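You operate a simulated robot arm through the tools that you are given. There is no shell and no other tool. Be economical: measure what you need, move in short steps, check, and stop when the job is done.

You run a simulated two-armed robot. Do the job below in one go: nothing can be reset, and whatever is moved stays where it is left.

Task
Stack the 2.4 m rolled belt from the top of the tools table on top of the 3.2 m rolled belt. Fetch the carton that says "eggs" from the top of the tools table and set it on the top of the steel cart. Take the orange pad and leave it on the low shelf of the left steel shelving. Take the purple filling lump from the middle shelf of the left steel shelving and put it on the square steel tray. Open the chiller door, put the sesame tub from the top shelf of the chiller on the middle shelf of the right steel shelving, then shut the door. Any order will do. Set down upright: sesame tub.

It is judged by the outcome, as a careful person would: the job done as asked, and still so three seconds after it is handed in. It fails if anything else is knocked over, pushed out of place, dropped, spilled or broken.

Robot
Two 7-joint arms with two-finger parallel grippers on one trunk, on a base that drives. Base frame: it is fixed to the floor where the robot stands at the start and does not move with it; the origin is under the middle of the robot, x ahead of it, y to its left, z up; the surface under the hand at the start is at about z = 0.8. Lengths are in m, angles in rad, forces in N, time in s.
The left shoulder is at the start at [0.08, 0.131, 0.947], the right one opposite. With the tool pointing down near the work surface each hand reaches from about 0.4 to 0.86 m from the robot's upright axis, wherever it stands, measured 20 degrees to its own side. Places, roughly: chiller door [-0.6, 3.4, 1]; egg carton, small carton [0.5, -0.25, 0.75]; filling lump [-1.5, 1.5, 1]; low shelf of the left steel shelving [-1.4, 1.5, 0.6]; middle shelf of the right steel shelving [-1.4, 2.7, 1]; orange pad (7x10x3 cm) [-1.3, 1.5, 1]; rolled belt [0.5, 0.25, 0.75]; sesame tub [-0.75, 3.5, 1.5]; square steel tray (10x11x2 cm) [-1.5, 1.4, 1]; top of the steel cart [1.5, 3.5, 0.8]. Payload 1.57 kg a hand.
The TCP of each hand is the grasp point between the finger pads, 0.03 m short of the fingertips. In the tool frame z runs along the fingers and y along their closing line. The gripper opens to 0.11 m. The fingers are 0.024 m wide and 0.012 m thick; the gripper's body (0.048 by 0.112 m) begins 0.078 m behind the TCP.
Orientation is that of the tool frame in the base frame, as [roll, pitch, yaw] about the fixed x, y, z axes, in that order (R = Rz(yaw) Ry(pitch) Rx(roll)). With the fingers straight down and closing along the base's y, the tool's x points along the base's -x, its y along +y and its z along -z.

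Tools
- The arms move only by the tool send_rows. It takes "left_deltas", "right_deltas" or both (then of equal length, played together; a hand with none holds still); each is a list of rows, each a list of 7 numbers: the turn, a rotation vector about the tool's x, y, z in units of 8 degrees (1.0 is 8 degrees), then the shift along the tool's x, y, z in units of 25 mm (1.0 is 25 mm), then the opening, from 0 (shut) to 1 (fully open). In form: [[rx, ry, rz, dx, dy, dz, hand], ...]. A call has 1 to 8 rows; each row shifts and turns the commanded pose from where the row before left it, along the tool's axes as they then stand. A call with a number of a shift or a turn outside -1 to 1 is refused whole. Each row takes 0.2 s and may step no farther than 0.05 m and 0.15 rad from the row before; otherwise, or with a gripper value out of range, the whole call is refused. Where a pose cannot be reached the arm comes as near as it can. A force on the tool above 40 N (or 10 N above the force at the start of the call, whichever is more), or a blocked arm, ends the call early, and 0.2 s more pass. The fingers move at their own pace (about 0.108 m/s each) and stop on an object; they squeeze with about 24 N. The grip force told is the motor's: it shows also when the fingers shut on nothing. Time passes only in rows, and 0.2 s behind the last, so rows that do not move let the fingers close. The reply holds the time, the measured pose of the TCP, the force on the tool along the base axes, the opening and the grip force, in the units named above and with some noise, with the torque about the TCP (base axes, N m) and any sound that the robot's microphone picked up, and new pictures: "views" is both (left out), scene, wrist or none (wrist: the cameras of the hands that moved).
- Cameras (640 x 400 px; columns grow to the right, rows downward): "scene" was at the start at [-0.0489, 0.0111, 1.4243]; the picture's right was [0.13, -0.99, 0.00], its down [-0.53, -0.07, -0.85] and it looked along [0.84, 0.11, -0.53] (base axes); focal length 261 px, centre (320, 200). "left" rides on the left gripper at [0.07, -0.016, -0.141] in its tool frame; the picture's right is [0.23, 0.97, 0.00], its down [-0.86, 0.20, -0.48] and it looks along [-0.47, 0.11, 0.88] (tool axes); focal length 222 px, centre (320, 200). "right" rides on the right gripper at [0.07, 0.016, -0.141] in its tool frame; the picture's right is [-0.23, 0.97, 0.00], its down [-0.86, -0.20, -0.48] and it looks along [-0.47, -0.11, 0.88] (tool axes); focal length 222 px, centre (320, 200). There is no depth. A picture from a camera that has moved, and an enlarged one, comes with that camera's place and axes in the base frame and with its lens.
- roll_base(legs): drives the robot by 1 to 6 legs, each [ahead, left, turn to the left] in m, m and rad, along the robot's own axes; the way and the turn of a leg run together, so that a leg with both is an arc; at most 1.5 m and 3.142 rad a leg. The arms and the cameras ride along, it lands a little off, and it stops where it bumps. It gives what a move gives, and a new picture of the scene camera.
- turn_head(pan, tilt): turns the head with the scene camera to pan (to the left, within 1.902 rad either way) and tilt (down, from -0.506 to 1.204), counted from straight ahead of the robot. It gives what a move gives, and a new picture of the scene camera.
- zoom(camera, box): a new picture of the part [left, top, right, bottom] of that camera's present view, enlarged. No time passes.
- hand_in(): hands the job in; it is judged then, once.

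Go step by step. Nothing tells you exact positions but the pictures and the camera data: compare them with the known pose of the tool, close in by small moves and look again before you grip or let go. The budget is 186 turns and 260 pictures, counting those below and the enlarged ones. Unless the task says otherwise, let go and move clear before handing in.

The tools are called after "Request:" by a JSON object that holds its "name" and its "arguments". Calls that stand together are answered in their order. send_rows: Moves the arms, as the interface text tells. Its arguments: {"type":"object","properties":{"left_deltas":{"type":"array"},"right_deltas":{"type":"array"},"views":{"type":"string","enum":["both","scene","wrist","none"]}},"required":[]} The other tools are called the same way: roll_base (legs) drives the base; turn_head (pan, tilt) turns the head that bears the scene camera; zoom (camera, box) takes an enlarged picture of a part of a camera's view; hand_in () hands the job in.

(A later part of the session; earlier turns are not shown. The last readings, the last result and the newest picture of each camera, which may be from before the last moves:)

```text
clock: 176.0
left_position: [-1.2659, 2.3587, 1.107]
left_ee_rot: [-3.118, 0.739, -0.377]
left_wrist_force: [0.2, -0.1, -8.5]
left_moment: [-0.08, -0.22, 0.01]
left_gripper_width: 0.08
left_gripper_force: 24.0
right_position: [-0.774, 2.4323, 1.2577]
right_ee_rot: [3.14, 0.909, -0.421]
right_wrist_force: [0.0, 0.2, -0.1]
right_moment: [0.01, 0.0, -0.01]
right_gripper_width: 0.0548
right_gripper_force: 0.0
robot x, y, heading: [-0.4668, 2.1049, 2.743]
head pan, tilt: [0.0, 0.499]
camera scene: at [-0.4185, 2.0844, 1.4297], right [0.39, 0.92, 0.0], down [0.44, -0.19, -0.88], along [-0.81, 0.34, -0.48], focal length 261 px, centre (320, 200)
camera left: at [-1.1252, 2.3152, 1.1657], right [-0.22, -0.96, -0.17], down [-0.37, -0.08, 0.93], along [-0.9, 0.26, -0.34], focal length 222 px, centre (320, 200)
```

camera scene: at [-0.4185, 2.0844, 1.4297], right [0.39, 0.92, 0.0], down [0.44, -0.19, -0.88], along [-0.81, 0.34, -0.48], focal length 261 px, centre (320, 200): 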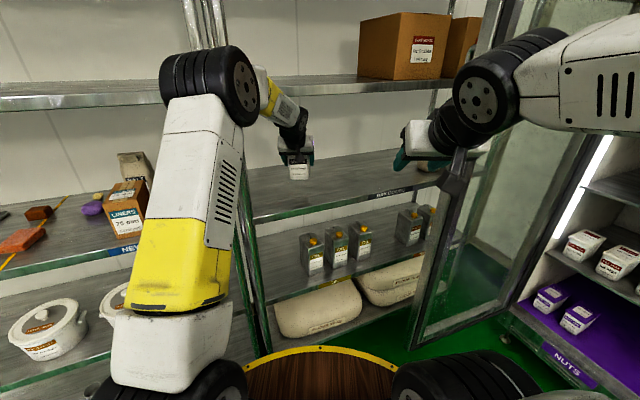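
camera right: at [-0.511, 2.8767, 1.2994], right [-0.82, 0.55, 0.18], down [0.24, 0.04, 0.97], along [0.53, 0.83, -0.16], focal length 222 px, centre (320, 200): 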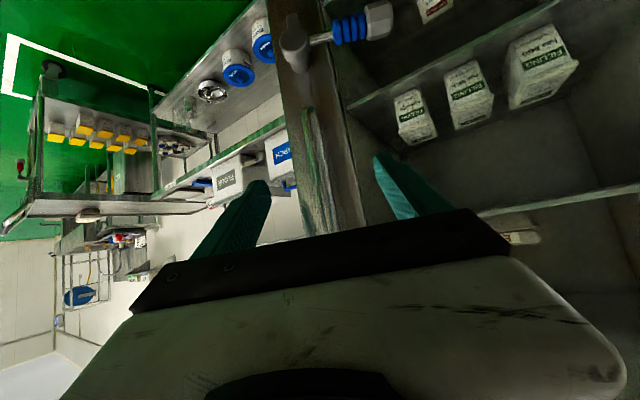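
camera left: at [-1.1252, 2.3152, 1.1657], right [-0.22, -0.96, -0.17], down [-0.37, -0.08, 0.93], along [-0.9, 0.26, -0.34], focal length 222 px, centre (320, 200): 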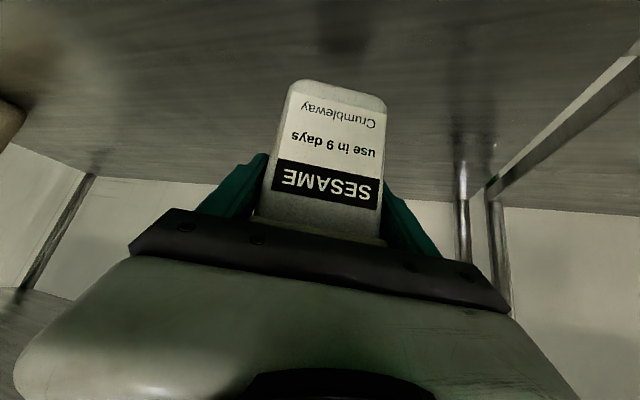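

Clear now. I'll go in and down another step.

Request:
{"name": "send_rows", "arguments": {"left_deltas": [[0, 0, 0, 0.1, 0, 0.85, 0.4], [0, 0, 0, 0.1, 0, 0.85, 0.4], [0, 0, 0, 0.1, 0, 0.85, 0.4], [0, 0, 0, 0.1, 0, 0.85, 0.4]], "views": "wrist"}}

Request:
{"name": "zoom", "arguments": {"camera": "scene", "box": [240, 110, 360, 210]}}

```text
clock: 177.0
left_position: [-1.3121, 2.3773, 1.039]
left_ee_rot: [-3.117, 0.743, -0.378]
left_wrist_force: [0.8, 0.1, -5.2]
left_moment: [-0.04, 0.04, -0.02]
left_gripper_width: 0.0797
left_gripper_force: 23.9
right_position: [-0.7748, 2.4318, 1.2581]
right_ee_rot: [3.141, 0.91, -0.417]
right_wrist_force: [-0.4, -0.5, -0.3]
right_moment: [-0.02, -0.02, 0.01]
right_gripper_width: 0.0551
right_gripper_force: 0.1
robot x, y, heading: [-0.4669, 2.101, 2.743]
head pan, tilt: [0.0, 0.499]
camera left: at [-1.1709, 2.3359, 1.0974], right [-0.22, -0.96, -0.17], down [-0.36, -0.08, 0.93], along [-0.91, 0.26, -0.33], focal length 222 px, centre (320, 200)
```

left: 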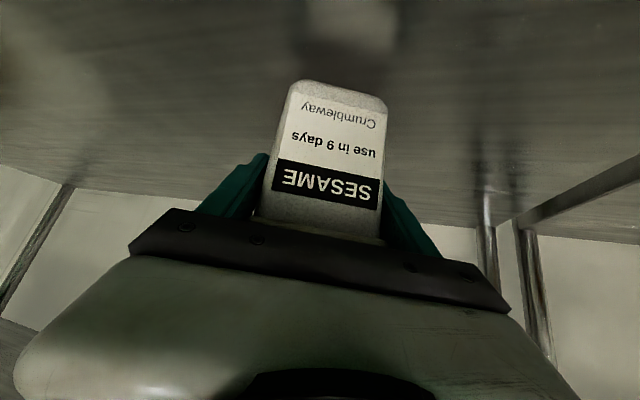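

```text
4.00 times, centred on (300, 160) of scene
camera zoom: at [-0.4186, 2.0844, 1.4297], right [0.39, 0.92, 0.0], down [0.44, -0.19, -0.88], along [-0.81, 0.34, -0.48], focal length 1045 px, centre (400, 360)
```

zoom: 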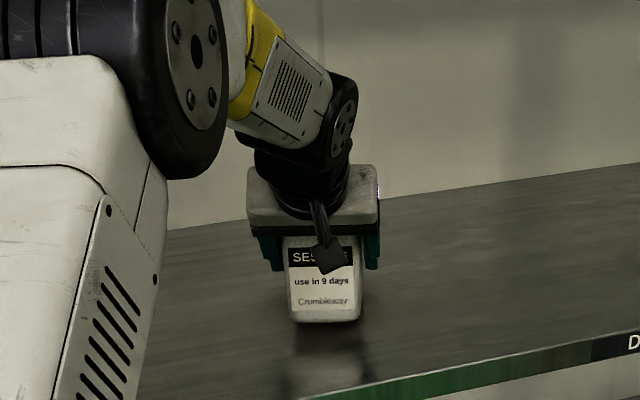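

The force drop hints at first contact. I'll go down in tiny steps.

Request:
{"name": "send_rows", "arguments": {"left_deltas": [[0, 0, 0, 0.05, 0, 0.055, 0.4], [0, 0, 0, 0.05, 0, 0.055, 0.4]], "views": "none"}}

Request:
{"name": "zoom", "arguments": {"camera": "scene", "box": [280, 140, 350, 200]}}

```text
clock: 177.6
left_position: [-1.3123, 2.378, 1.0363]
left_ee_rot: [-3.116, 0.747, -0.376]
left_wrist_force: [6.6, -0.2, 8.8]
left_moment: [-0.11, 0.7, 0.02]
left_gripper_width: 0.0797
left_gripper_force: 24.7
right_position: [-0.7729, 2.4328, 1.2573]
right_ee_rot: [3.141, 0.91, -0.419]
right_wrist_force: [0.3, 0.2, -0.9]
right_moment: [0.02, 0.0, 0.01]
right_gripper_width: 0.055
right_gripper_force: 0.1
robot x, y, heading: [-0.465, 2.1054, 2.743]
head pan, tilt: [0.0, 0.499]
```

```text
6.67 times, centred on (315, 170) of scene
camera zoom: at [-0.4178, 2.0842, 1.4297], right [0.39, 0.92, 0.0], down [0.44, -0.19, -0.88], along [-0.81, 0.34, -0.48], focal length 1742 px, centre (353, 400)
```

zoom: 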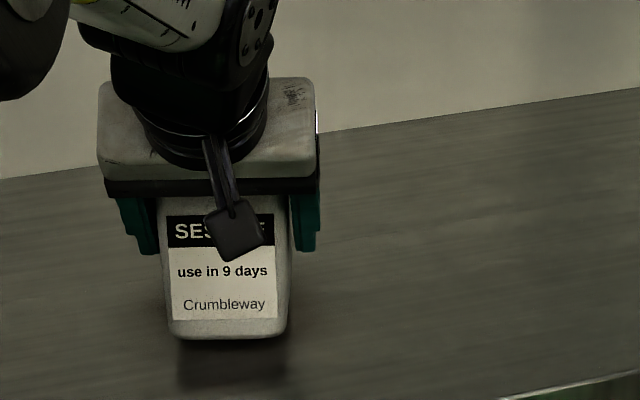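

It rests on the shelf. I'll open and withdraw along the finger direction.

Request:
{"name": "send_rows", "arguments": {"left_deltas": [[0, 0, 0, 0, 0, 0, 0.8], [0, 0, 0, 0, 0, 0, 0.95], [0, 0, 0, 0, 0, 0, 0.95], [0, 0, 0, 0.2, 0, -0.5, 0.95], [0, 0, 0, 0.3, 0, -0.8, 0.95], [0, 0, 0, 0.4, 0, -0.9, 0.95], [0, 0, 0, 0.4, 0, -0.9, 0.95], [0, 0, 0, 0.4, 0, -0.9, 0.95]], "views": "both"}}

```text
clock: 179.4
left_position: [-1.2209, 2.3404, 1.08]
left_ee_rot: [-3.116, 0.742, -0.378]
left_wrist_force: [-0.3, -0.3, -0.6]
left_moment: [0.0, -0.04, 0.01]
left_gripper_width: 0.1043
left_gripper_force: 0.1
right_position: [-0.7762, 2.4344, 1.2571]
right_ee_rot: [3.138, 0.909, -0.42]
right_wrist_force: [0.0, -0.1, -0.1]
right_moment: [-0.01, -0.02, -0.04]
right_gripper_width: 0.0548
right_gripper_force: 0.1
robot x, y, heading: [-0.4654, 2.1039, 2.747]
head pan, tilt: [0.0, 0.499]
camera scene: at [-0.4187, 2.0845, 1.4297], right [0.39, 0.92, 0.0], down [0.44, -0.19, -0.88], along [-0.81, 0.34, -0.48], focal length 261 px, centre (320, 200)
camera left: at [-1.0789, 2.2975, 1.138], right [-0.22, -0.96, -0.17], down [-0.37, -0.08, 0.93], along [-0.91, 0.26, -0.33], focal length 222 px, centre (320, 200)
```

scene: 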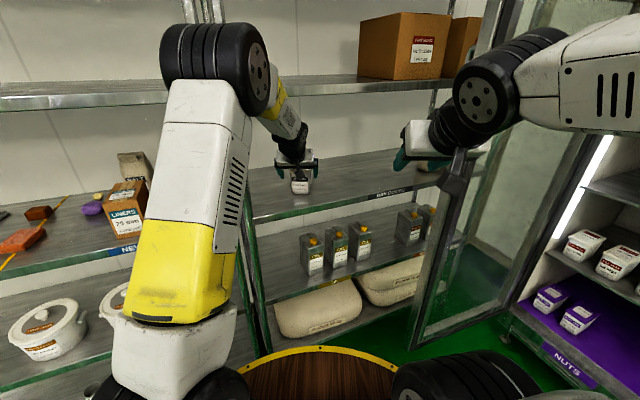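
left: 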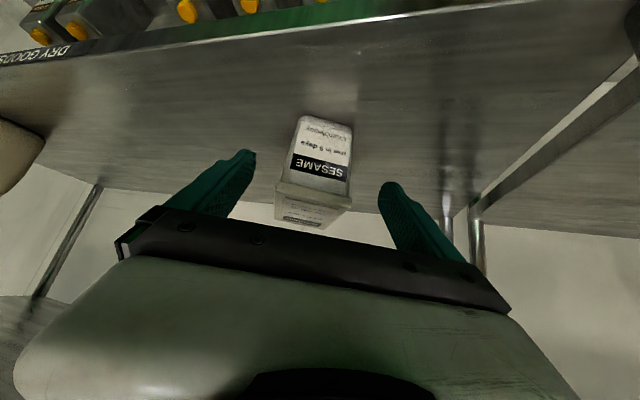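

The tub stands upright on the right shelving's middle shelf. I'll pull the left hand out, turn to face the chiller and look at the door before shutting it.

Request:
{"name": "send_rows", "arguments": {"left_deltas": [[0, 0, 0, 0.85, 0, -0.78, 0.5], [0, 0, 0, 0.85, 0, -0.78, 0.2], [0, 0, 0, 0.85, 0, -0.78, 0], [0, 0, 0, 0.85, 0, -0.78, 0], [0, 0, 0, 0.85, 0, -0.78, 0], [0, 0, 0, 0.85, 0, -0.78, 0], [0, 0, 0, 0.85, 0, -0.78, 0], [0, 0, 0, 0.85, 0, -0.78, 0]], "views": "none"}}

Request:
{"name": "roll_base", "arguments": {"legs": [[0, 0, -1.175]]}}

Request:
{"name": "turn_head", "arguments": {"pan": 0.35, "tilt": 0.5}}

```text
clock: 181.2
left_position: [-1.0064, 2.2517, 1.0802]
left_ee_rot: [-3.117, 0.74, -0.374]
left_wrist_force: [-0.2, -0.1, -0.2]
left_moment: [0.04, -0.07, -0.02]
left_gripper_width: 0.0001
left_gripper_force: 21.0
right_position: [-0.7747, 2.4324, 1.2568]
right_ee_rot: [3.139, 0.91, -0.418]
right_wrist_force: [-0.3, -0.4, 0.0]
right_moment: [-0.01, -0.03, 0.01]
right_gripper_width: 0.055
right_gripper_force: 0.1
robot x, y, heading: [-0.4644, 2.1055, 2.744]
head pan, tilt: [0.0, 0.499]
```

```text
clock: 184.5
left_position: [-0.5352, 2.6617, 1.0802]
left_ee_rot: [-3.119, 0.743, -1.555]
left_wrist_force: [-0.2, 0.5, 0.6]
left_moment: [-0.01, 0.03, -0.01]
left_gripper_width: 0.0002
left_gripper_force: 21.6
right_position: [-0.2791, 2.5155, 1.2572]
right_ee_rot: [-3.141, 0.91, -1.6]
right_wrist_force: [-1.1, -0.8, -0.1]
right_moment: [-0.02, 0.01, -0.01]
right_gripper_width: 0.0551
right_gripper_force: 0.1
robot x, y, heading: [-0.4666, 2.1043, 1.563]
head pan, tilt: [0.0, 0.499]
camera scene: at [-0.4637, 2.0544, 1.4297], right [1.0, -0.01, 0.0], down [0.0, -0.48, -0.88], along [0.01, 0.88, -0.48], focal length 261 px, centre (320, 200)
```

scene: 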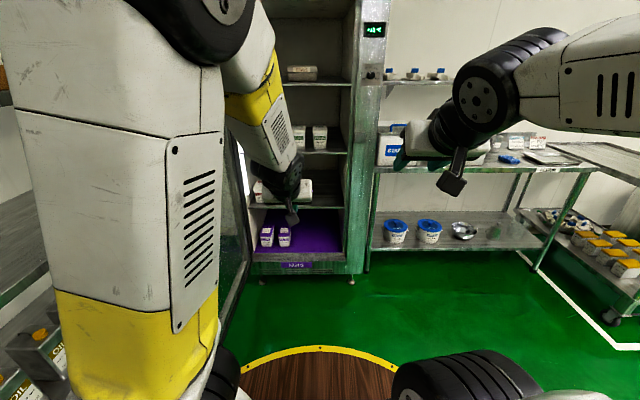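

```text
clock: 185.4
left_position: [-0.5356, 2.6615, 1.0805]
left_ee_rot: [-3.116, 0.741, -1.556]
left_wrist_force: [-0.9, 0.6, -0.6]
left_moment: [-0.02, -0.02, 0.0]
left_gripper_width: 0.0001
left_gripper_force: 21.2
right_position: [-0.2793, 2.516, 1.2578]
right_ee_rot: [3.139, 0.909, -1.599]
right_wrist_force: [-0.2, -0.9, -0.7]
right_moment: [0.01, -0.02, 0.0]
right_gripper_width: 0.0551
right_gripper_force: 0.0
robot x, y, heading: [-0.4644, 2.103, 1.565]
head pan, tilt: [0.351, 0.499]
camera scene: at [-0.495, 2.0491, 1.4297], right [0.94, 0.34, 0.0], down [0.16, -0.45, -0.88], along [-0.3, 0.83, -0.48], focal length 261 px, centre (320, 200)
```

scene: 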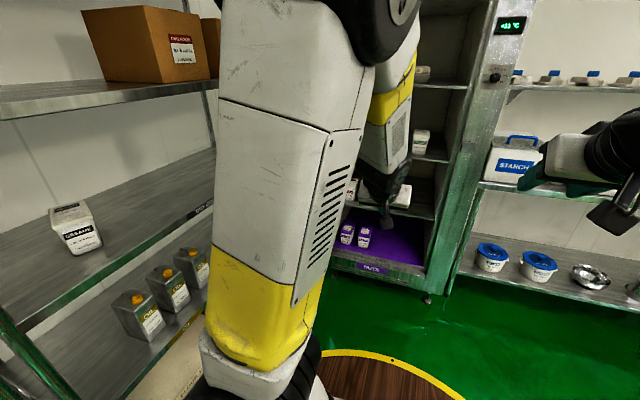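

The arm hides the door, so I'll swing the left hand left, closed, and use its wrist camera to see the door's free edge.

Request:
{"name": "send_rows", "arguments": {"left_deltas": [[0, 0, 0, 0.28, 1, 0.08, 0], [0, 0, 0, 0.28, 1, 0.08, 0], [0, 0, 0, 0.28, 1, 0.08, 0], [0, 0, 0, 0.28, 1, 0.08, 0], [0, 0, 0, 0.28, 1, 0.08, 0], [0, 0, 0, 0.28, 1, 0.08, 0], [0, 0, 0, 0.28, 1, 0.08, 0], [0, 0, 0, 0.28, 1, 0.08, 0]], "views": "none"}}

Request:
{"name": "send_rows", "arguments": {"left_deltas": [[0, 0, 0, 0.28, 1, 0.08, 0], [0, 0, 0, 0.28, 1, 0.08, 0], [0, 0, 0, 0.28, 1, 0.08, 0], [0, 0, 0, 0.28, 1, 0.08, 0], [0, 0, 0, 0.28, 1, 0.08, 0], [0, 0, 0, 0.28, 1, 0.08, 0], [0, 0, 0, 0.28, 1, 0.08, 0], [0, 0, 0, 0.28, 1, 0.08, 0]], "views": "both"}}

```text
clock: 187.2
left_position: [-0.7338, 2.6297, 1.0283]
left_ee_rot: [-3.118, 0.742, -1.554]
left_wrist_force: [1.0, -0.4, 0.0]
left_moment: [0.02, 0.01, -0.01]
left_gripper_width: 0.0
left_gripper_force: 21.7
right_position: [-0.2782, 2.5145, 1.2581]
right_ee_rot: [3.141, 0.908, -1.599]
right_wrist_force: [0.4, 0.2, 0.7]
right_moment: [0.03, 0.03, 0.0]
right_gripper_width: 0.0547
right_gripper_force: 0.1
robot x, y, heading: [-0.4671, 2.1026, 1.566]
head pan, tilt: [0.351, 0.499]
```

```text
clock: 189.0
left_position: [-0.9327, 2.5999, 0.9735]
left_ee_rot: [-3.118, 0.742, -1.557]
left_wrist_force: [-0.3, 0.4, -0.5]
left_moment: [0.04, 0.03, -0.01]
left_gripper_width: 0.0001
left_gripper_force: 21.4
right_position: [-0.2796, 2.5161, 1.2573]
right_ee_rot: [-3.141, 0.909, -1.6]
right_wrist_force: [1.1, -0.7, -0.4]
right_moment: [-0.01, 0.01, 0.01]
right_gripper_width: 0.055
right_gripper_force: 0.1
robot x, y, heading: [-0.4662, 2.1059, 1.56]
head pan, tilt: [0.351, 0.499]
camera scene: at [-0.4949, 2.049, 1.4297], right [0.94, 0.34, 0.0], down [0.16, -0.45, -0.88], along [-0.3, 0.83, -0.48], focal length 261 px, centre (320, 200)
camera left: at [-0.9184, 2.4527, 1.0326], right [-0.97, -0.17, -0.17], down [-0.22, 0.31, 0.93], along [-0.1, 0.94, -0.33], focal length 222 px, centre (320, 200)
```

scene: 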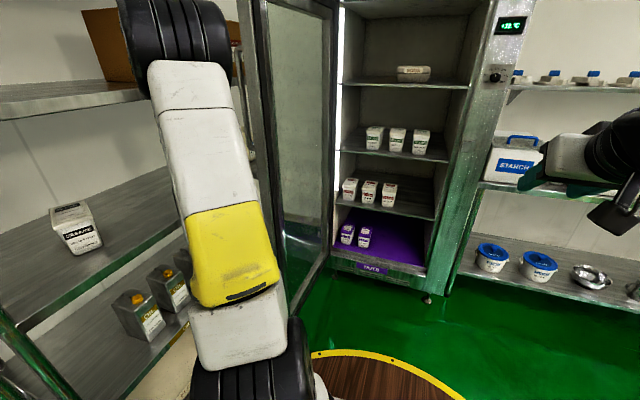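
left: 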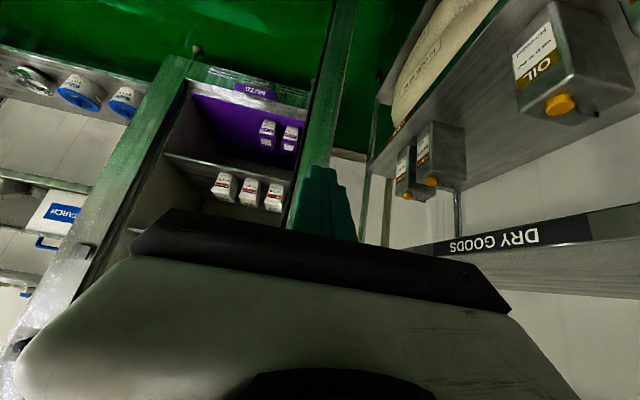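

Request:
{"name": "zoom", "arguments": {"camera": "left", "box": [250, 0, 450, 200]}}

Request:
{"name": "zoom", "arguments": {"camera": "scene", "box": [220, 0, 340, 180]}}

```text
2.00 times, centred on (350, 100) of left
camera zoom: at [-0.9184, 2.4527, 1.0326], right [-0.97, -0.17, -0.17], down [-0.22, 0.31, 0.93], along [-0.1, 0.94, -0.33], focal length 444 px, centre (260, 400)
```

zoom: 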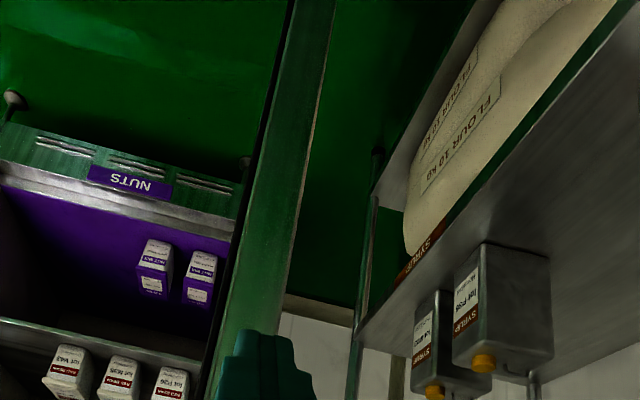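

```text
2.22 times, centred on (280, 90) of scene
camera zoom: at [-0.4949, 2.049, 1.4297], right [0.94, 0.34, 0.0], down [0.16, -0.45, -0.88], along [-0.3, 0.83, -0.48], focal length 581 px, centre (409, 444)
```

zoom: 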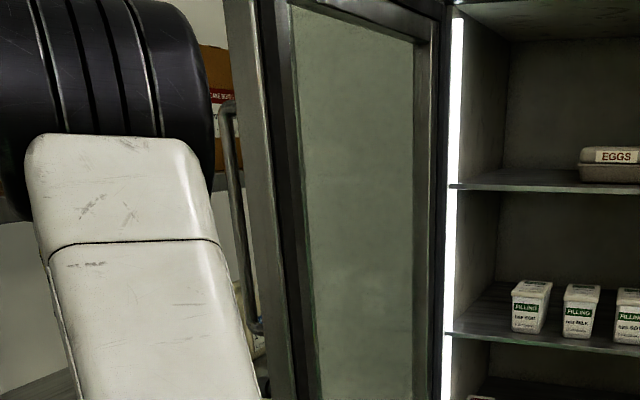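

The door's free end is at x −0.955…−0.909, y≈2.72 (90° open). I'll take the closed left fingers to its outer side at x≈−0.99, low under the lever, and reach past the end.

Request:
{"name": "send_rows", "arguments": {"left_deltas": [[0, 0, 0, 0.72, 0.82, 0.78, 0], [0, 0, 0, 0.72, 0.82, 0.78, 0], [0, 0, 0, 0.72, 0.82, 0.78, 0]], "views": "none"}}

Request:
{"name": "send_rows", "arguments": {"left_deltas": [[0, 0, 0, -0.88, 0, 0.81, 0], [0, 0, 0, -0.88, 0, 0.81, 0], [0, 0, 0, -0.88, 0, 0.81, 0], [0, 0, 0, -0.88, 0, 0.81, 0], [0, 0, 0, -0.88, 0, 0.81, 0], [0, 0, 0, -0.88, 0, 0.81, 0]], "views": "wrist"}}

```text
clock: 189.8
left_position: [-0.9949, 2.6021, 0.8947]
left_ee_rot: [-3.118, 0.742, -1.555]
left_wrist_force: [-0.5, 0.3, -0.4]
left_moment: [-0.05, 0.03, -0.01]
left_gripper_width: 0.0002
left_gripper_force: 21.6
right_position: [-0.2785, 2.5139, 1.2576]
right_ee_rot: [3.14, 0.91, -1.598]
right_wrist_force: [0.0, -0.3, -0.6]
right_moment: [0.01, 0.03, 0.03]
right_gripper_width: 0.0548
right_gripper_force: 0.0
robot x, y, heading: [-0.4658, 2.1085, 1.564]
head pan, tilt: [0.351, 0.499]
```

```text
clock: 191.1
left_position: [-0.997, 2.7505, 0.8924]
left_ee_rot: [-3.124, 0.738, -1.561]
left_wrist_force: [-1.0, -6.7, 1.3]
left_moment: [0.37, -0.14, -0.34]
left_gripper_width: 0.0
left_gripper_force: 21.5
right_position: [-0.2788, 2.5146, 1.2566]
right_ee_rot: [3.141, 0.909, -1.597]
right_wrist_force: [0.1, -0.1, 0.1]
right_moment: [0.0, -0.02, 0.03]
right_gripper_width: 0.055
right_gripper_force: 0.0
robot x, y, heading: [-0.4679, 2.1041, 1.569]
head pan, tilt: [0.351, 0.499]
stopped in row 6 (left hand): the force on the tool passed its limit at 63 N (the readings are from after the stop); the commanded pose is now the measured one
camera left: at [-0.982, 2.6021, 0.9516], right [-0.97, -0.17, -0.17], down [-0.21, 0.31, 0.93], along [-0.1, 0.94, -0.34], focal length 222 px, centre (320, 200)
```

left: 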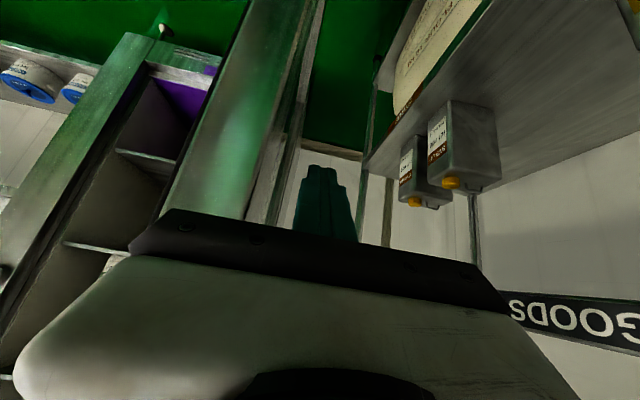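

The fingers are past the door's end on the outer side. I'll ease back a little and push the door toward +x.

Request:
{"name": "send_rows", "arguments": {"left_deltas": [[0, 0, 0, 0.3, 0, -0.28, 0], [0, 0, 0, 0, -0.5, 0, 0], [0, 0, 0, 0, -0.5, 0, 0], [0, 0, 0, 0, -0.5, 0, 0], [0, 0, 0, 0, -0.5, 0, 0], [0, 0, 0, -0.03, -0.6, 0.03, 0], [0, 0, 0, -0.05, -0.6, 0.05, 0], [0, 0, 0, -0.05, -0.6, 0.05, 0]], "views": "both"}}

```text
clock: 192.8
left_position: [-0.9004, 2.7444, 0.895]
left_ee_rot: [-3.121, 0.739, -1.563]
left_wrist_force: [0.2, 0.2, 1.3]
left_moment: [0.0, -0.05, 0.0]
left_gripper_width: 0.0
left_gripper_force: 21.1
right_position: [-0.2804, 2.5154, 1.2575]
right_ee_rot: [3.138, 0.906, -1.597]
right_wrist_force: [-0.2, -0.2, -0.6]
right_moment: [0.02, 0.0, -0.02]
right_gripper_width: 0.0553
right_gripper_force: 0.0
robot x, y, heading: [-0.4686, 2.0993, 1.564]
head pan, tilt: [0.351, 0.499]
camera scene: at [-0.4952, 2.049, 1.4297], right [0.94, 0.34, 0.0], down [0.16, -0.45, -0.88], along [-0.3, 0.83, -0.48], focal length 261 px, centre (320, 200)
camera left: at [-0.8854, 2.5972, 0.9527], right [-0.97, -0.16, -0.17], down [-0.21, 0.31, 0.93], along [-0.1, 0.94, -0.34], focal length 222 px, centre (320, 200)
```

scene: 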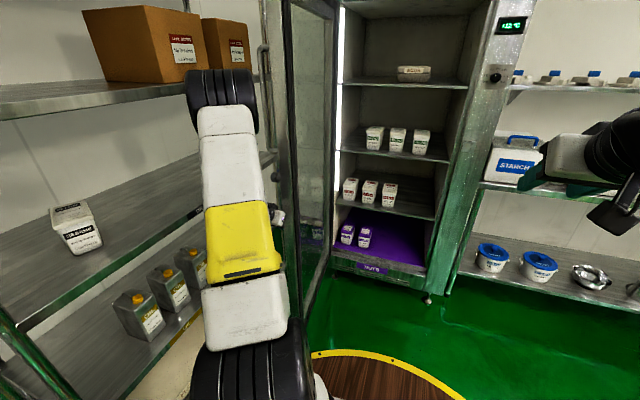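
left: 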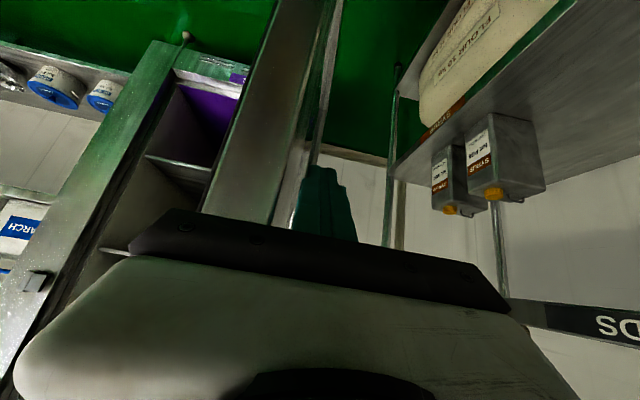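

The door is closing. Continue.

Request:
{"name": "send_rows", "arguments": {"left_deltas": [[0, 0, 0, -0.05, -0.75, 0.05, 0], [0, 0, 0, -0.08, -0.75, 0.07, 0], [0, 0, 0, -0.1, -0.75, 0.09, 0], [0, 0, 0, -0.12, -0.75, 0.11, 0], [0, 0, 0, -0.14, -0.75, 0.13, 0], [0, 0, 0, -0.16, -0.75, 0.15, 0], [0, 0, 0, -0.2, -0.75, 0.18, 0], [0, 0, 0, -0.22, -0.75, 0.2, 0]], "views": "none"}}

Request:
{"name": "send_rows", "arguments": {"left_deltas": [[0, 0, 0, -0.25, -0.75, 0.23, 0], [0, 0, 0, -0.28, -0.75, 0.26, 0], [0, 0, 0, -0.3, -0.75, 0.28, 0], [0, 0, 0, -0.33, -0.75, 0.31, 0], [0, 0, 0, -0.36, -0.75, 0.33, 0], [0, 0, 0, -0.4, -0.75, 0.36, 0], [0, 0, 0, -0.42, -0.75, 0.39, 0]], "views": "both"}}

```text
clock: 194.7
left_position: [-0.75, 2.7802, 0.8951]
left_ee_rot: [-3.12, 0.736, -1.561]
left_wrist_force: [0.5, -0.7, -0.2]
left_moment: [0.01, -0.04, -0.03]
left_gripper_width: 0.0
left_gripper_force: 21.3
right_position: [-0.2805, 2.5158, 1.2573]
right_ee_rot: [3.139, 0.909, -1.597]
right_wrist_force: [-0.5, -0.1, -0.2]
right_moment: [-0.01, 0.04, -0.01]
right_gripper_width: 0.0551
right_gripper_force: 0.0
robot x, y, heading: [-0.4642, 2.1078, 1.565]
head pan, tilt: [0.351, 0.499]
```

```text
clock: 196.2
left_position: [-0.6179, 2.8596, 0.8981]
left_ee_rot: [-3.121, 0.738, -1.562]
left_wrist_force: [0.1, 0.8, -0.9]
left_moment: [0.03, -0.04, -0.06]
left_gripper_width: 0.0001
left_gripper_force: 21.5
right_position: [-0.2794, 2.515, 1.2573]
right_ee_rot: [3.141, 0.91, -1.597]
right_wrist_force: [-0.9, -0.6, -0.1]
right_moment: [0.05, -0.04, 0.0]
right_gripper_width: 0.0549
right_gripper_force: 0.1
robot x, y, heading: [-0.4614, 2.1071, 1.564]
head pan, tilt: [0.351, 0.499]
camera scene: at [-0.4953, 2.0489, 1.4297], right [0.94, 0.34, 0.0], down [0.16, -0.45, -0.88], along [-0.3, 0.83, -0.48], focal length 261 px, centre (320, 200)
camera left: at [-0.6031, 2.7117, 0.9569], right [-0.97, -0.16, -0.17], down [-0.21, 0.31, 0.93], along [-0.1, 0.94, -0.34], focal length 222 px, centre (320, 200)
```

scene: 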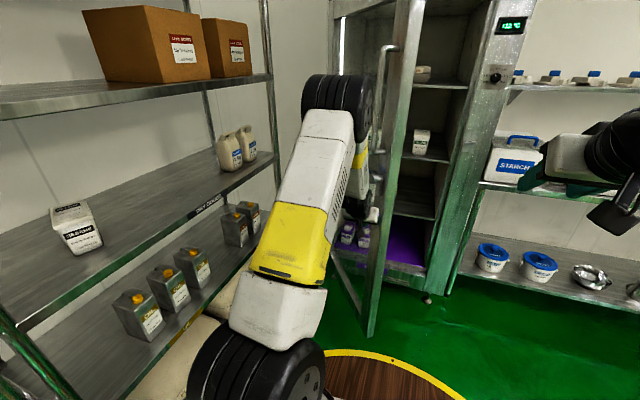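
left: 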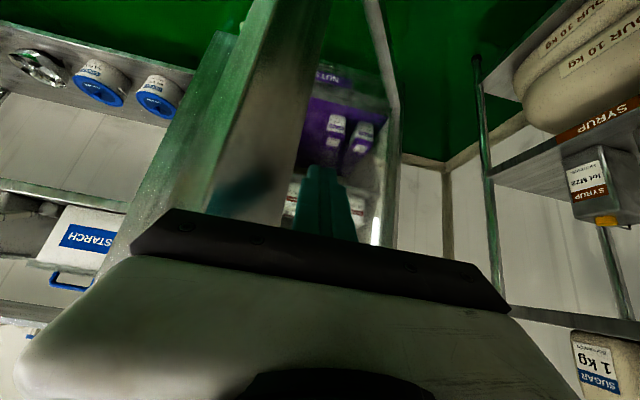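

About half closed. Now I'll use the base to carry the pushing hand forward and right.

Request:
{"name": "roll_base", "arguments": {"legs": [[0.2, -0.13, 0]]}}

```text
clock: 198.0
left_position: [-0.4849, 3.0588, 0.8976]
left_ee_rot: [-3.12, 0.736, -1.564]
left_wrist_force: [-0.7, 0.1, -0.9]
left_moment: [0.0, 0.01, -0.02]
left_gripper_width: 0.0001
left_gripper_force: 20.8
right_position: [-0.1472, 2.7146, 1.258]
right_ee_rot: [3.141, 0.911, -1.599]
right_wrist_force: [-0.1, 0.2, -0.4]
right_moment: [-0.03, 0.02, 0.01]
right_gripper_width: 0.0553
right_gripper_force: 0.0
robot x, y, heading: [-0.3316, 2.3027, 1.559]
head pan, tilt: [0.351, 0.499]
camera scene: at [-0.3637, 2.2486, 1.4297], right [0.94, 0.34, 0.0], down [0.16, -0.45, -0.88], along [-0.3, 0.83, -0.48], focal length 261 px, centre (320, 200)
```

scene: 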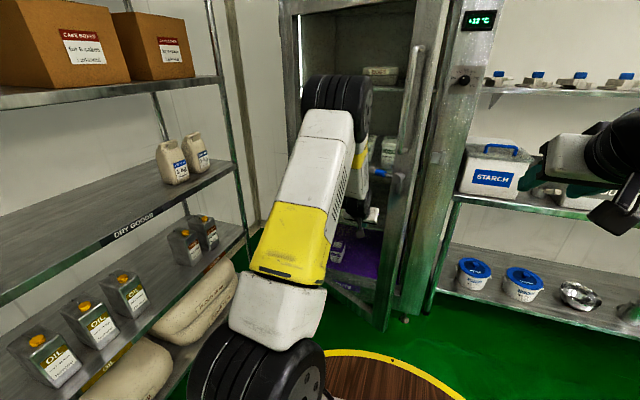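

Request:
{"name": "roll_base", "arguments": {"legs": [[0.2, -0.12, 0]]}}

Request:
{"name": "send_rows", "arguments": {"left_deltas": [[0, 0, 0, -0.4, 0, 0.37, 0], [0, 0, 0, -0.4, 0, 0.37, 0], [0, 0, 0, -0.4, 0, 0.37, 0], [0, 0, 0, -0.4, 0, 0.37, 0], [0, 0, 0, -0.4, 0, 0.37, 0]], "views": "both"}}

```text
clock: 199.9
left_position: [-0.3776, 3.2599, 0.8999]
left_ee_rot: [-3.128, 0.743, -1.551]
left_wrist_force: [0.4, 0.9, -0.1]
left_moment: [-0.01, -0.01, 0.0]
left_gripper_width: 0.0001
left_gripper_force: 22.1
right_position: [-0.0277, 2.9151, 1.2569]
right_ee_rot: [-3.141, 0.908, -1.599]
right_wrist_force: [-0.1, 0.2, -0.1]
right_moment: [0.02, 0.0, -0.01]
right_gripper_width: 0.0552
right_gripper_force: 0.1
robot x, y, heading: [-0.2137, 2.5075, 1.562]
head pan, tilt: [0.351, 0.499]
stopped in leg 1: the force on the tool passed its limit at 43 N (the readings are from after the stop); the commanded pose is now the measured one
camera scene: at [-0.2428, 2.4489, 1.4297], right [0.94, 0.34, 0.0], down [0.16, -0.45, -0.88], along [-0.3, 0.83, -0.48], focal length 261 px, centre (320, 200)
```

scene: 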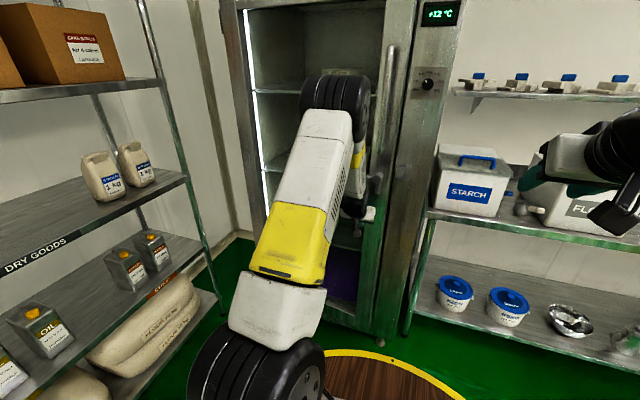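

```text
clock: 201.1
left_position: [-0.3771, 3.3275, 0.8991]
left_ee_rot: [-3.128, 0.741, -1.551]
left_wrist_force: [-0.5, -0.4, 0.1]
left_moment: [0.0, -0.02, -0.02]
left_gripper_width: 0.0002
left_gripper_force: 21.1
right_position: [-0.0271, 2.9152, 1.2585]
right_ee_rot: [3.14, 0.91, -1.6]
right_wrist_force: [-0.2, -0.5, -0.1]
right_moment: [0.02, -0.01, 0.03]
right_gripper_width: 0.0552
right_gripper_force: 0.0
robot x, y, heading: [-0.2149, 2.5057, 1.561]
head pan, tilt: [0.351, 0.499]
camera scene: at [-0.2427, 2.4488, 1.4297], right [0.94, 0.34, 0.0], down [0.16, -0.45, -0.88], along [-0.3, 0.83, -0.48], focal length 261 px, centre (320, 200)
camera left: at [-0.3603, 3.1801, 0.9575], right [-0.97, -0.18, -0.16], down [-0.21, 0.31, 0.93], along [-0.12, 0.94, -0.33], focal length 222 px, centre (320, 200)
```

scene: 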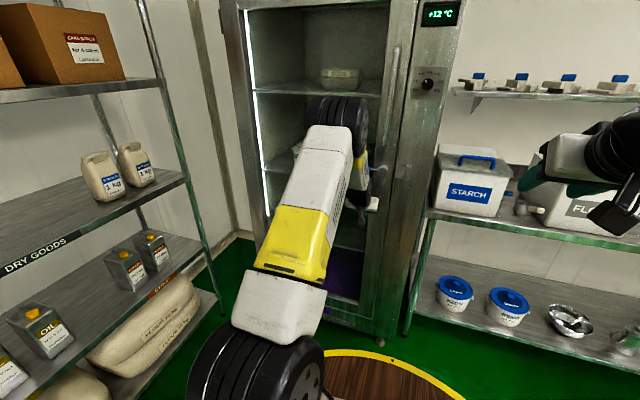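
left: 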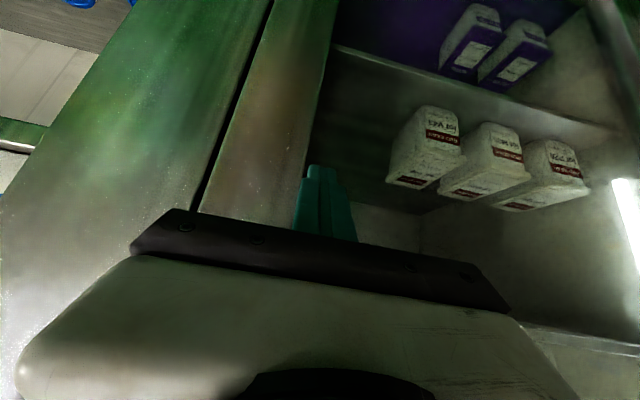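

Almost shut; the fingertip seems at the glass edge of the frame. I'll shift 4 cm right onto the steel stile and press gently to seat it.

Request:
{"name": "send_rows", "arguments": {"left_deltas": [[0, 0, 0, 0.75, 0, -0.7, 0], [0, 0, 0, 0, -0.9, 0, 0], [0, 0, 0, 0, -0.9, 0, 0], [0, 0, 0, -0.4, 0, 0.37, 0], [0, 0, 0, -0.35, 0, 0.32, 0], [0, 0, 0, -0.2, 0, 0.18, 0], [0, 0, 0, -0.2, 0, 0.18, 0]], "views": "wrist"}}

```text
clock: 202.4
left_position: [-0.3321, 3.3264, 0.8959]
left_ee_rot: [-3.128, 0.728, -1.549]
left_wrist_force: [0.0, -12.7, 5.7]
left_moment: [-0.02, -0.02, -0.03]
left_gripper_width: 0.0
left_gripper_force: 21.6
right_position: [-0.0268, 2.9138, 1.2578]
right_ee_rot: [3.141, 0.911, -1.597]
right_wrist_force: [0.7, 0.7, 0.1]
right_moment: [0.02, 0.0, 0.0]
right_gripper_width: 0.0549
right_gripper_force: 0.0
robot x, y, heading: [-0.2106, 2.5016, 1.567]
head pan, tilt: [0.351, 0.499]
stopped in row 6 (left hand): the force on the tool passed its limit at 59 N (the readings are from after the stop); the commanded pose is now the measured one
camera left: at [-0.3156, 3.1782, 0.9572], right [-0.97, -0.18, -0.16], down [-0.21, 0.32, 0.92], along [-0.12, 0.93, -0.35], focal length 222 px, centre (320, 200)
```

left: 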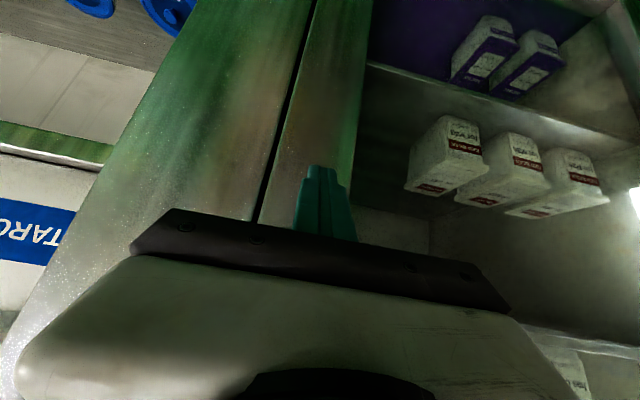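

Firm resistance at the same depth as when the door was originally shut. I'll back away and check that it stays flush.

Request:
{"name": "send_rows", "arguments": {"left_deltas": [[0, 0, 0, 0.75, 0, -0.7, 0], [0, 0, 0, 0.88, 0, -0.8, 0], [0, 0, 0, 0.88, 0, -0.8, 0], [0, 0, 0, 0.88, 0, -0.8, 0.5], [0, 0, 0, 0.88, 0, -0.8, 0.9], [0, 0, 0, 0.88, 0, -0.8, 0.9]], "views": "none"}}

Request:
{"name": "roll_base", "arguments": {"legs": [[-0.4, 0, 0]]}}

Request:
{"name": "turn_head", "arguments": {"pan": 0.15, "tilt": 0.3}}

```text
clock: 203.8
left_position: [-0.3309, 3.1519, 0.9]
left_ee_rot: [-3.128, 0.731, -1.552]
left_wrist_force: [-0.1, 0.7, 0.7]
left_moment: [0.0, -0.03, 0.02]
left_gripper_width: 0.0991
left_gripper_force: 0.1
right_position: [-0.0268, 2.9156, 1.2577]
right_ee_rot: [3.139, 0.909, -1.597]
right_wrist_force: [-0.3, 0.1, -0.4]
right_moment: [-0.01, -0.03, 0.0]
right_gripper_width: 0.0551
right_gripper_force: 0.1
robot x, y, heading: [-0.2118, 2.5008, 1.563]
head pan, tilt: [0.351, 0.499]
```

```text
clock: 206.3
left_position: [-0.3314, 2.7495, 0.8985]
left_ee_rot: [-3.129, 0.729, -1.553]
left_wrist_force: [-0.5, -0.7, 0.5]
left_moment: [-0.02, 0.0, 0.01]
left_gripper_width: 0.0989
left_gripper_force: 0.2
right_position: [-0.0292, 2.5106, 1.258]
right_ee_rot: [3.14, 0.908, -1.603]
right_wrist_force: [-0.6, 0.2, 0.0]
right_moment: [-0.04, 0.01, -0.03]
right_gripper_width: 0.0547
right_gripper_force: 0.1
robot x, y, heading: [-0.2177, 2.1005, 1.565]
head pan, tilt: [0.351, 0.499]
camera scene: at [-0.2463, 2.0448, 1.4297], right [0.94, 0.33, 0.0], down [0.16, -0.45, -0.88], along [-0.29, 0.83, -0.48], focal length 261 px, centre (320, 200)
```

scene: 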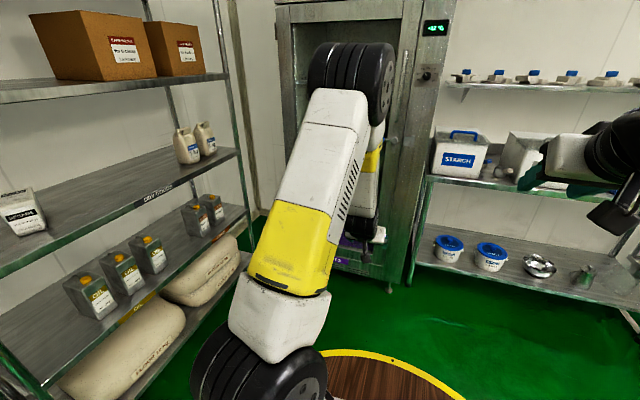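

```text
clock: 207.1
left_position: [-0.3314, 2.7482, 0.8985]
left_ee_rot: [-3.129, 0.732, -1.554]
left_wrist_force: [0.5, 0.5, 0.8]
left_moment: [-0.01, 0.02, 0.01]
left_gripper_width: 0.0989
left_gripper_force: 0.1
right_position: [-0.0288, 2.5096, 1.257]
right_ee_rot: [3.14, 0.911, -1.603]
right_wrist_force: [1.2, 0.3, -0.7]
right_moment: [0.03, 0.01, -0.01]
right_gripper_width: 0.0549
right_gripper_force: 0.1
robot x, y, heading: [-0.2141, 2.0986, 1.559]
head pan, tilt: [0.15, 0.3]
camera scene: at [-0.229, 2.0515, 1.4481], right [0.99, 0.14, 0.0], down [0.04, -0.29, -0.96], along [-0.13, 0.95, -0.3], focal length 261 px, centre (320, 200)
```

scene: 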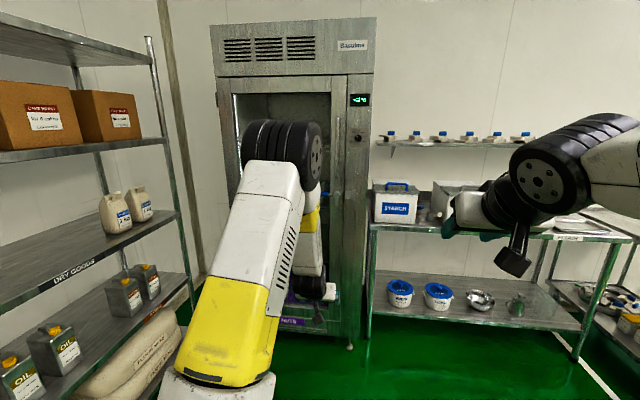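

The door is shut. Now to the left shelving: I'll turn left and drive to about (−0.4, 1.6) facing it.

Request:
{"name": "roll_base", "arguments": {"legs": [[0, 0, 1.578], [0.15, 0.55, 0]]}}

Request:
{"name": "turn_head", "arguments": {"pan": 0.0, "tilt": 0.4}}

```text
clock: 214.1
left_position: [-1.0245, 1.4427, 0.899]
left_ee_rot: [-3.128, 0.732, 0.015]
left_wrist_force: [-0.6, -0.5, -0.3]
left_moment: [-0.02, -0.01, 0.03]
left_gripper_width: 0.0988
left_gripper_force: 0.0
right_position: [-0.7838, 1.7437, 1.2569]
right_ee_rot: [3.139, 0.91, -0.033]
right_wrist_force: [0.0, 0.2, -0.3]
right_moment: [0.0, 0.0, 0.0]
right_gripper_width: 0.0551
right_gripper_force: 0.0
robot x, y, heading: [-0.3724, 1.5547, 3.128]
head pan, tilt: [0.15, 0.3]
camera scene: at [-0.3241, 1.5402, 1.4481], right [-0.14, 0.99, 0.0], down [0.29, 0.04, -0.96], along [-0.95, -0.13, -0.3], focal length 261 px, centre (320, 200)
```

scene: 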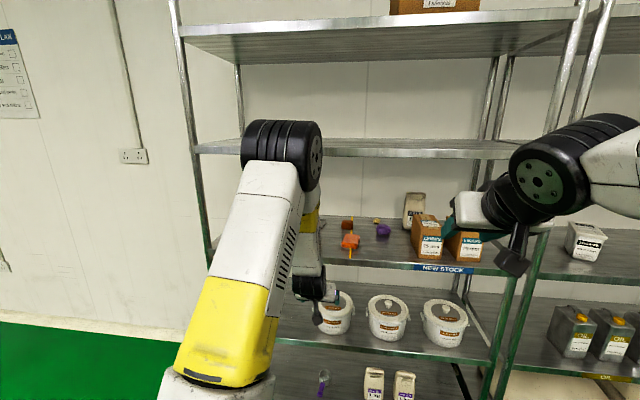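

```text
clock: 214.8
left_position: [-1.0242, 1.4426, 0.8989]
left_ee_rot: [-3.129, 0.731, 0.016]
left_wrist_force: [-0.6, -0.7, 0.1]
left_moment: [0.0, 0.02, 0.0]
left_gripper_width: 0.0991
left_gripper_force: 0.0
right_position: [-0.7836, 1.7454, 1.2569]
right_ee_rot: [3.141, 0.91, -0.034]
right_wrist_force: [-0.4, 0.5, -0.1]
right_moment: [-0.01, -0.01, -0.02]
right_gripper_width: 0.0548
right_gripper_force: 0.2
robot x, y, heading: [-0.3706, 1.5579, 3.126]
head pan, tilt: [0.0, 0.4]
camera scene: at [-0.3243, 1.5541, 1.4389], right [0.01, 1.0, 0.0], down [0.39, -0.01, -0.92], along [-0.92, 0.01, -0.39], focal length 261 px, centre (320, 200)
```

scene: 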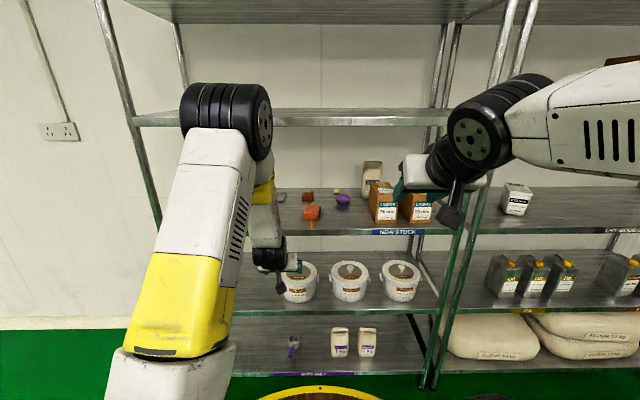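

I can see the middle shelf (orange pad, purple lump, boxes) and the low shelf with three buckets. I'll draw the left arm back and aside for a clear view.

Request:
{"name": "send_rows", "arguments": {"left_deltas": [[0, 0, 0, 0.9, 0.9, -0.8, 0.9], [0, 0, 0, 0.9, 0.9, -0.8, 0.9], [0, 0, 0, 0.9, 0.9, -0.8, 0.9], [0, 0, 0, 0.9, 0.9, -0.8, 0.9], [0, 0, 0, 0.7, 1, -0.8, 0.9], [0, 0, 0, 0.7, 1, -0.8, 0.9], [0, 0, 0, 0.7, 1, -0.8, 0.9], [0, 0, 0, 0.5, 1, -0.8, 0.9]], "views": "none"}}

Request:
{"name": "roll_base", "arguments": {"legs": [[0, 0.2, 0]]}}

Request:
{"name": "turn_head", "arguments": {"pan": -0.05, "tilt": 0.5}}

```text
clock: 216.6
left_position: [-0.8509, 1.2317, 0.9111]
left_ee_rot: [-3.127, 0.729, 0.013]
left_wrist_force: [0.2, 0.7, -0.3]
left_moment: [-0.05, 0.0, -0.02]
left_gripper_width: 0.099
left_gripper_force: 0.0
left hand out of reach, approached as far as the arm can: row 5, 6, 7, 8
right_position: [-0.7838, 1.7444, 1.2566]
right_ee_rot: [3.139, 0.908, -0.034]
right_wrist_force: [-0.4, 0.9, 0.0]
right_moment: [-0.03, -0.01, -0.01]
right_gripper_width: 0.0549
right_gripper_force: 0.1
robot x, y, heading: [-0.3756, 1.5563, 3.125]
head pan, tilt: [0.0, 0.4]
```

```text
clock: 218.2
left_position: [-0.8544, 1.0311, 0.9115]
left_ee_rot: [-3.127, 0.729, 0.016]
left_wrist_force: [-0.9, 0.3, 0.4]
left_moment: [-0.03, -0.04, 0.03]
left_gripper_width: 0.099
left_gripper_force: 0.1
right_position: [-0.7855, 1.5426, 1.2573]
right_ee_rot: [3.138, 0.911, -0.035]
right_wrist_force: [0.4, 0.1, 0.6]
right_moment: [-0.04, 0.0, -0.01]
right_gripper_width: 0.0552
right_gripper_force: 0.0
robot x, y, heading: [-0.3764, 1.3527, 3.123]
head pan, tilt: [0.0, 0.4]
camera scene: at [-0.327, 1.3531, 1.4389], right [0.01, 1.0, 0.0], down [0.39, -0.01, -0.92], along [-0.92, 0.01, -0.39], focal length 261 px, centre (320, 200)
```

scene: 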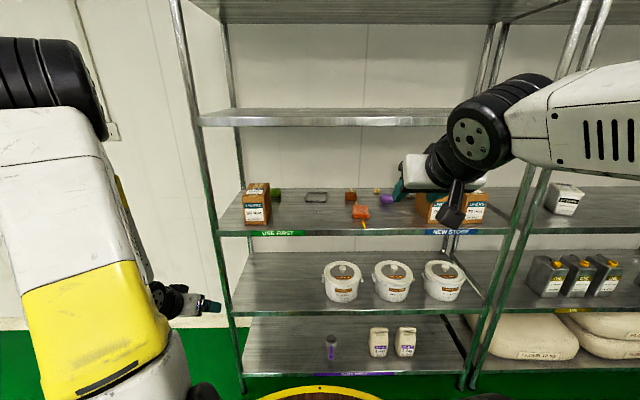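

```text
clock: 218.9
left_position: [-0.8534, 1.0332, 0.9111]
left_ee_rot: [-3.128, 0.732, 0.014]
left_wrist_force: [0.7, -0.1, 0.2]
left_moment: [-0.03, 0.01, 0.01]
left_gripper_width: 0.099
left_gripper_force: 0.1
right_position: [-0.7867, 1.5437, 1.2568]
right_ee_rot: [3.14, 0.908, -0.034]
right_wrist_force: [0.6, -0.4, 0.3]
right_moment: [0.01, 0.02, -0.01]
right_gripper_width: 0.055
right_gripper_force: 0.1
robot x, y, heading: [-0.3723, 1.3555, 3.125]
head pan, tilt: [-0.051, 0.499]
camera scene: at [-0.3252, 1.3576, 1.4298], right [0.06, 1.0, 0.0], down [0.48, -0.03, -0.88], along [-0.88, 0.06, -0.48], focal length 261 px, centre (320, 200)
```

scene: 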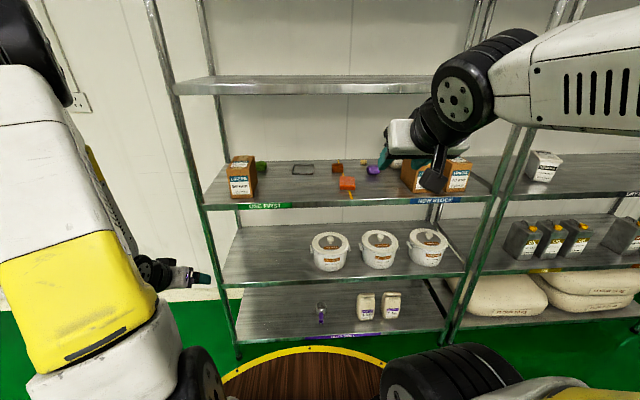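

Request:
{"name": "zoom", "arguments": {"camera": "scene", "box": [220, 140, 420, 280]}}

Request:
{"name": "zoom", "arguments": {"camera": "scene", "box": [280, 145, 400, 215]}}

```text
2.86 times, centred on (320, 210) of scene
camera zoom: at [-0.3252, 1.3576, 1.4298], right [0.06, 1.0, 0.0], down [0.48, -0.03, -0.88], along [-0.88, 0.06, -0.48], focal length 747 px, centre (320, 171)
```

zoom: 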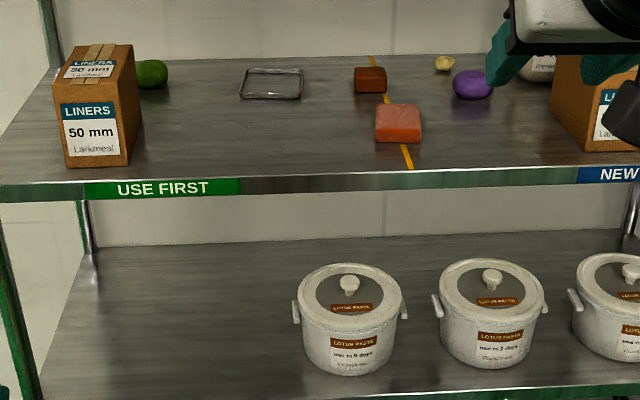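

```text
5.33 times, centred on (340, 180) of scene
camera zoom: at [-0.3252, 1.3576, 1.4298], right [0.06, 1.0, 0.0], down [0.48, -0.03, -0.88], along [-0.88, 0.06, -0.48], focal length 1394 px, centre (213, 307)
```

zoom: 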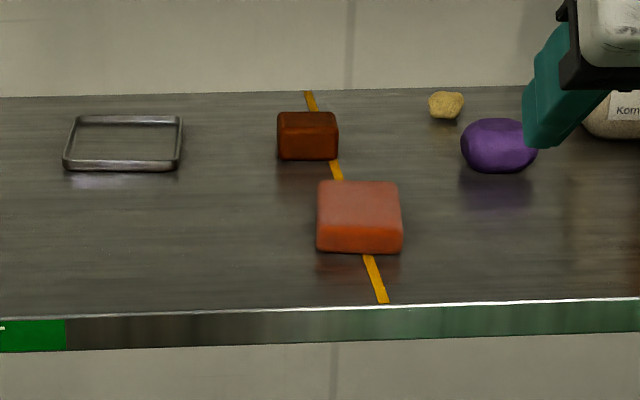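

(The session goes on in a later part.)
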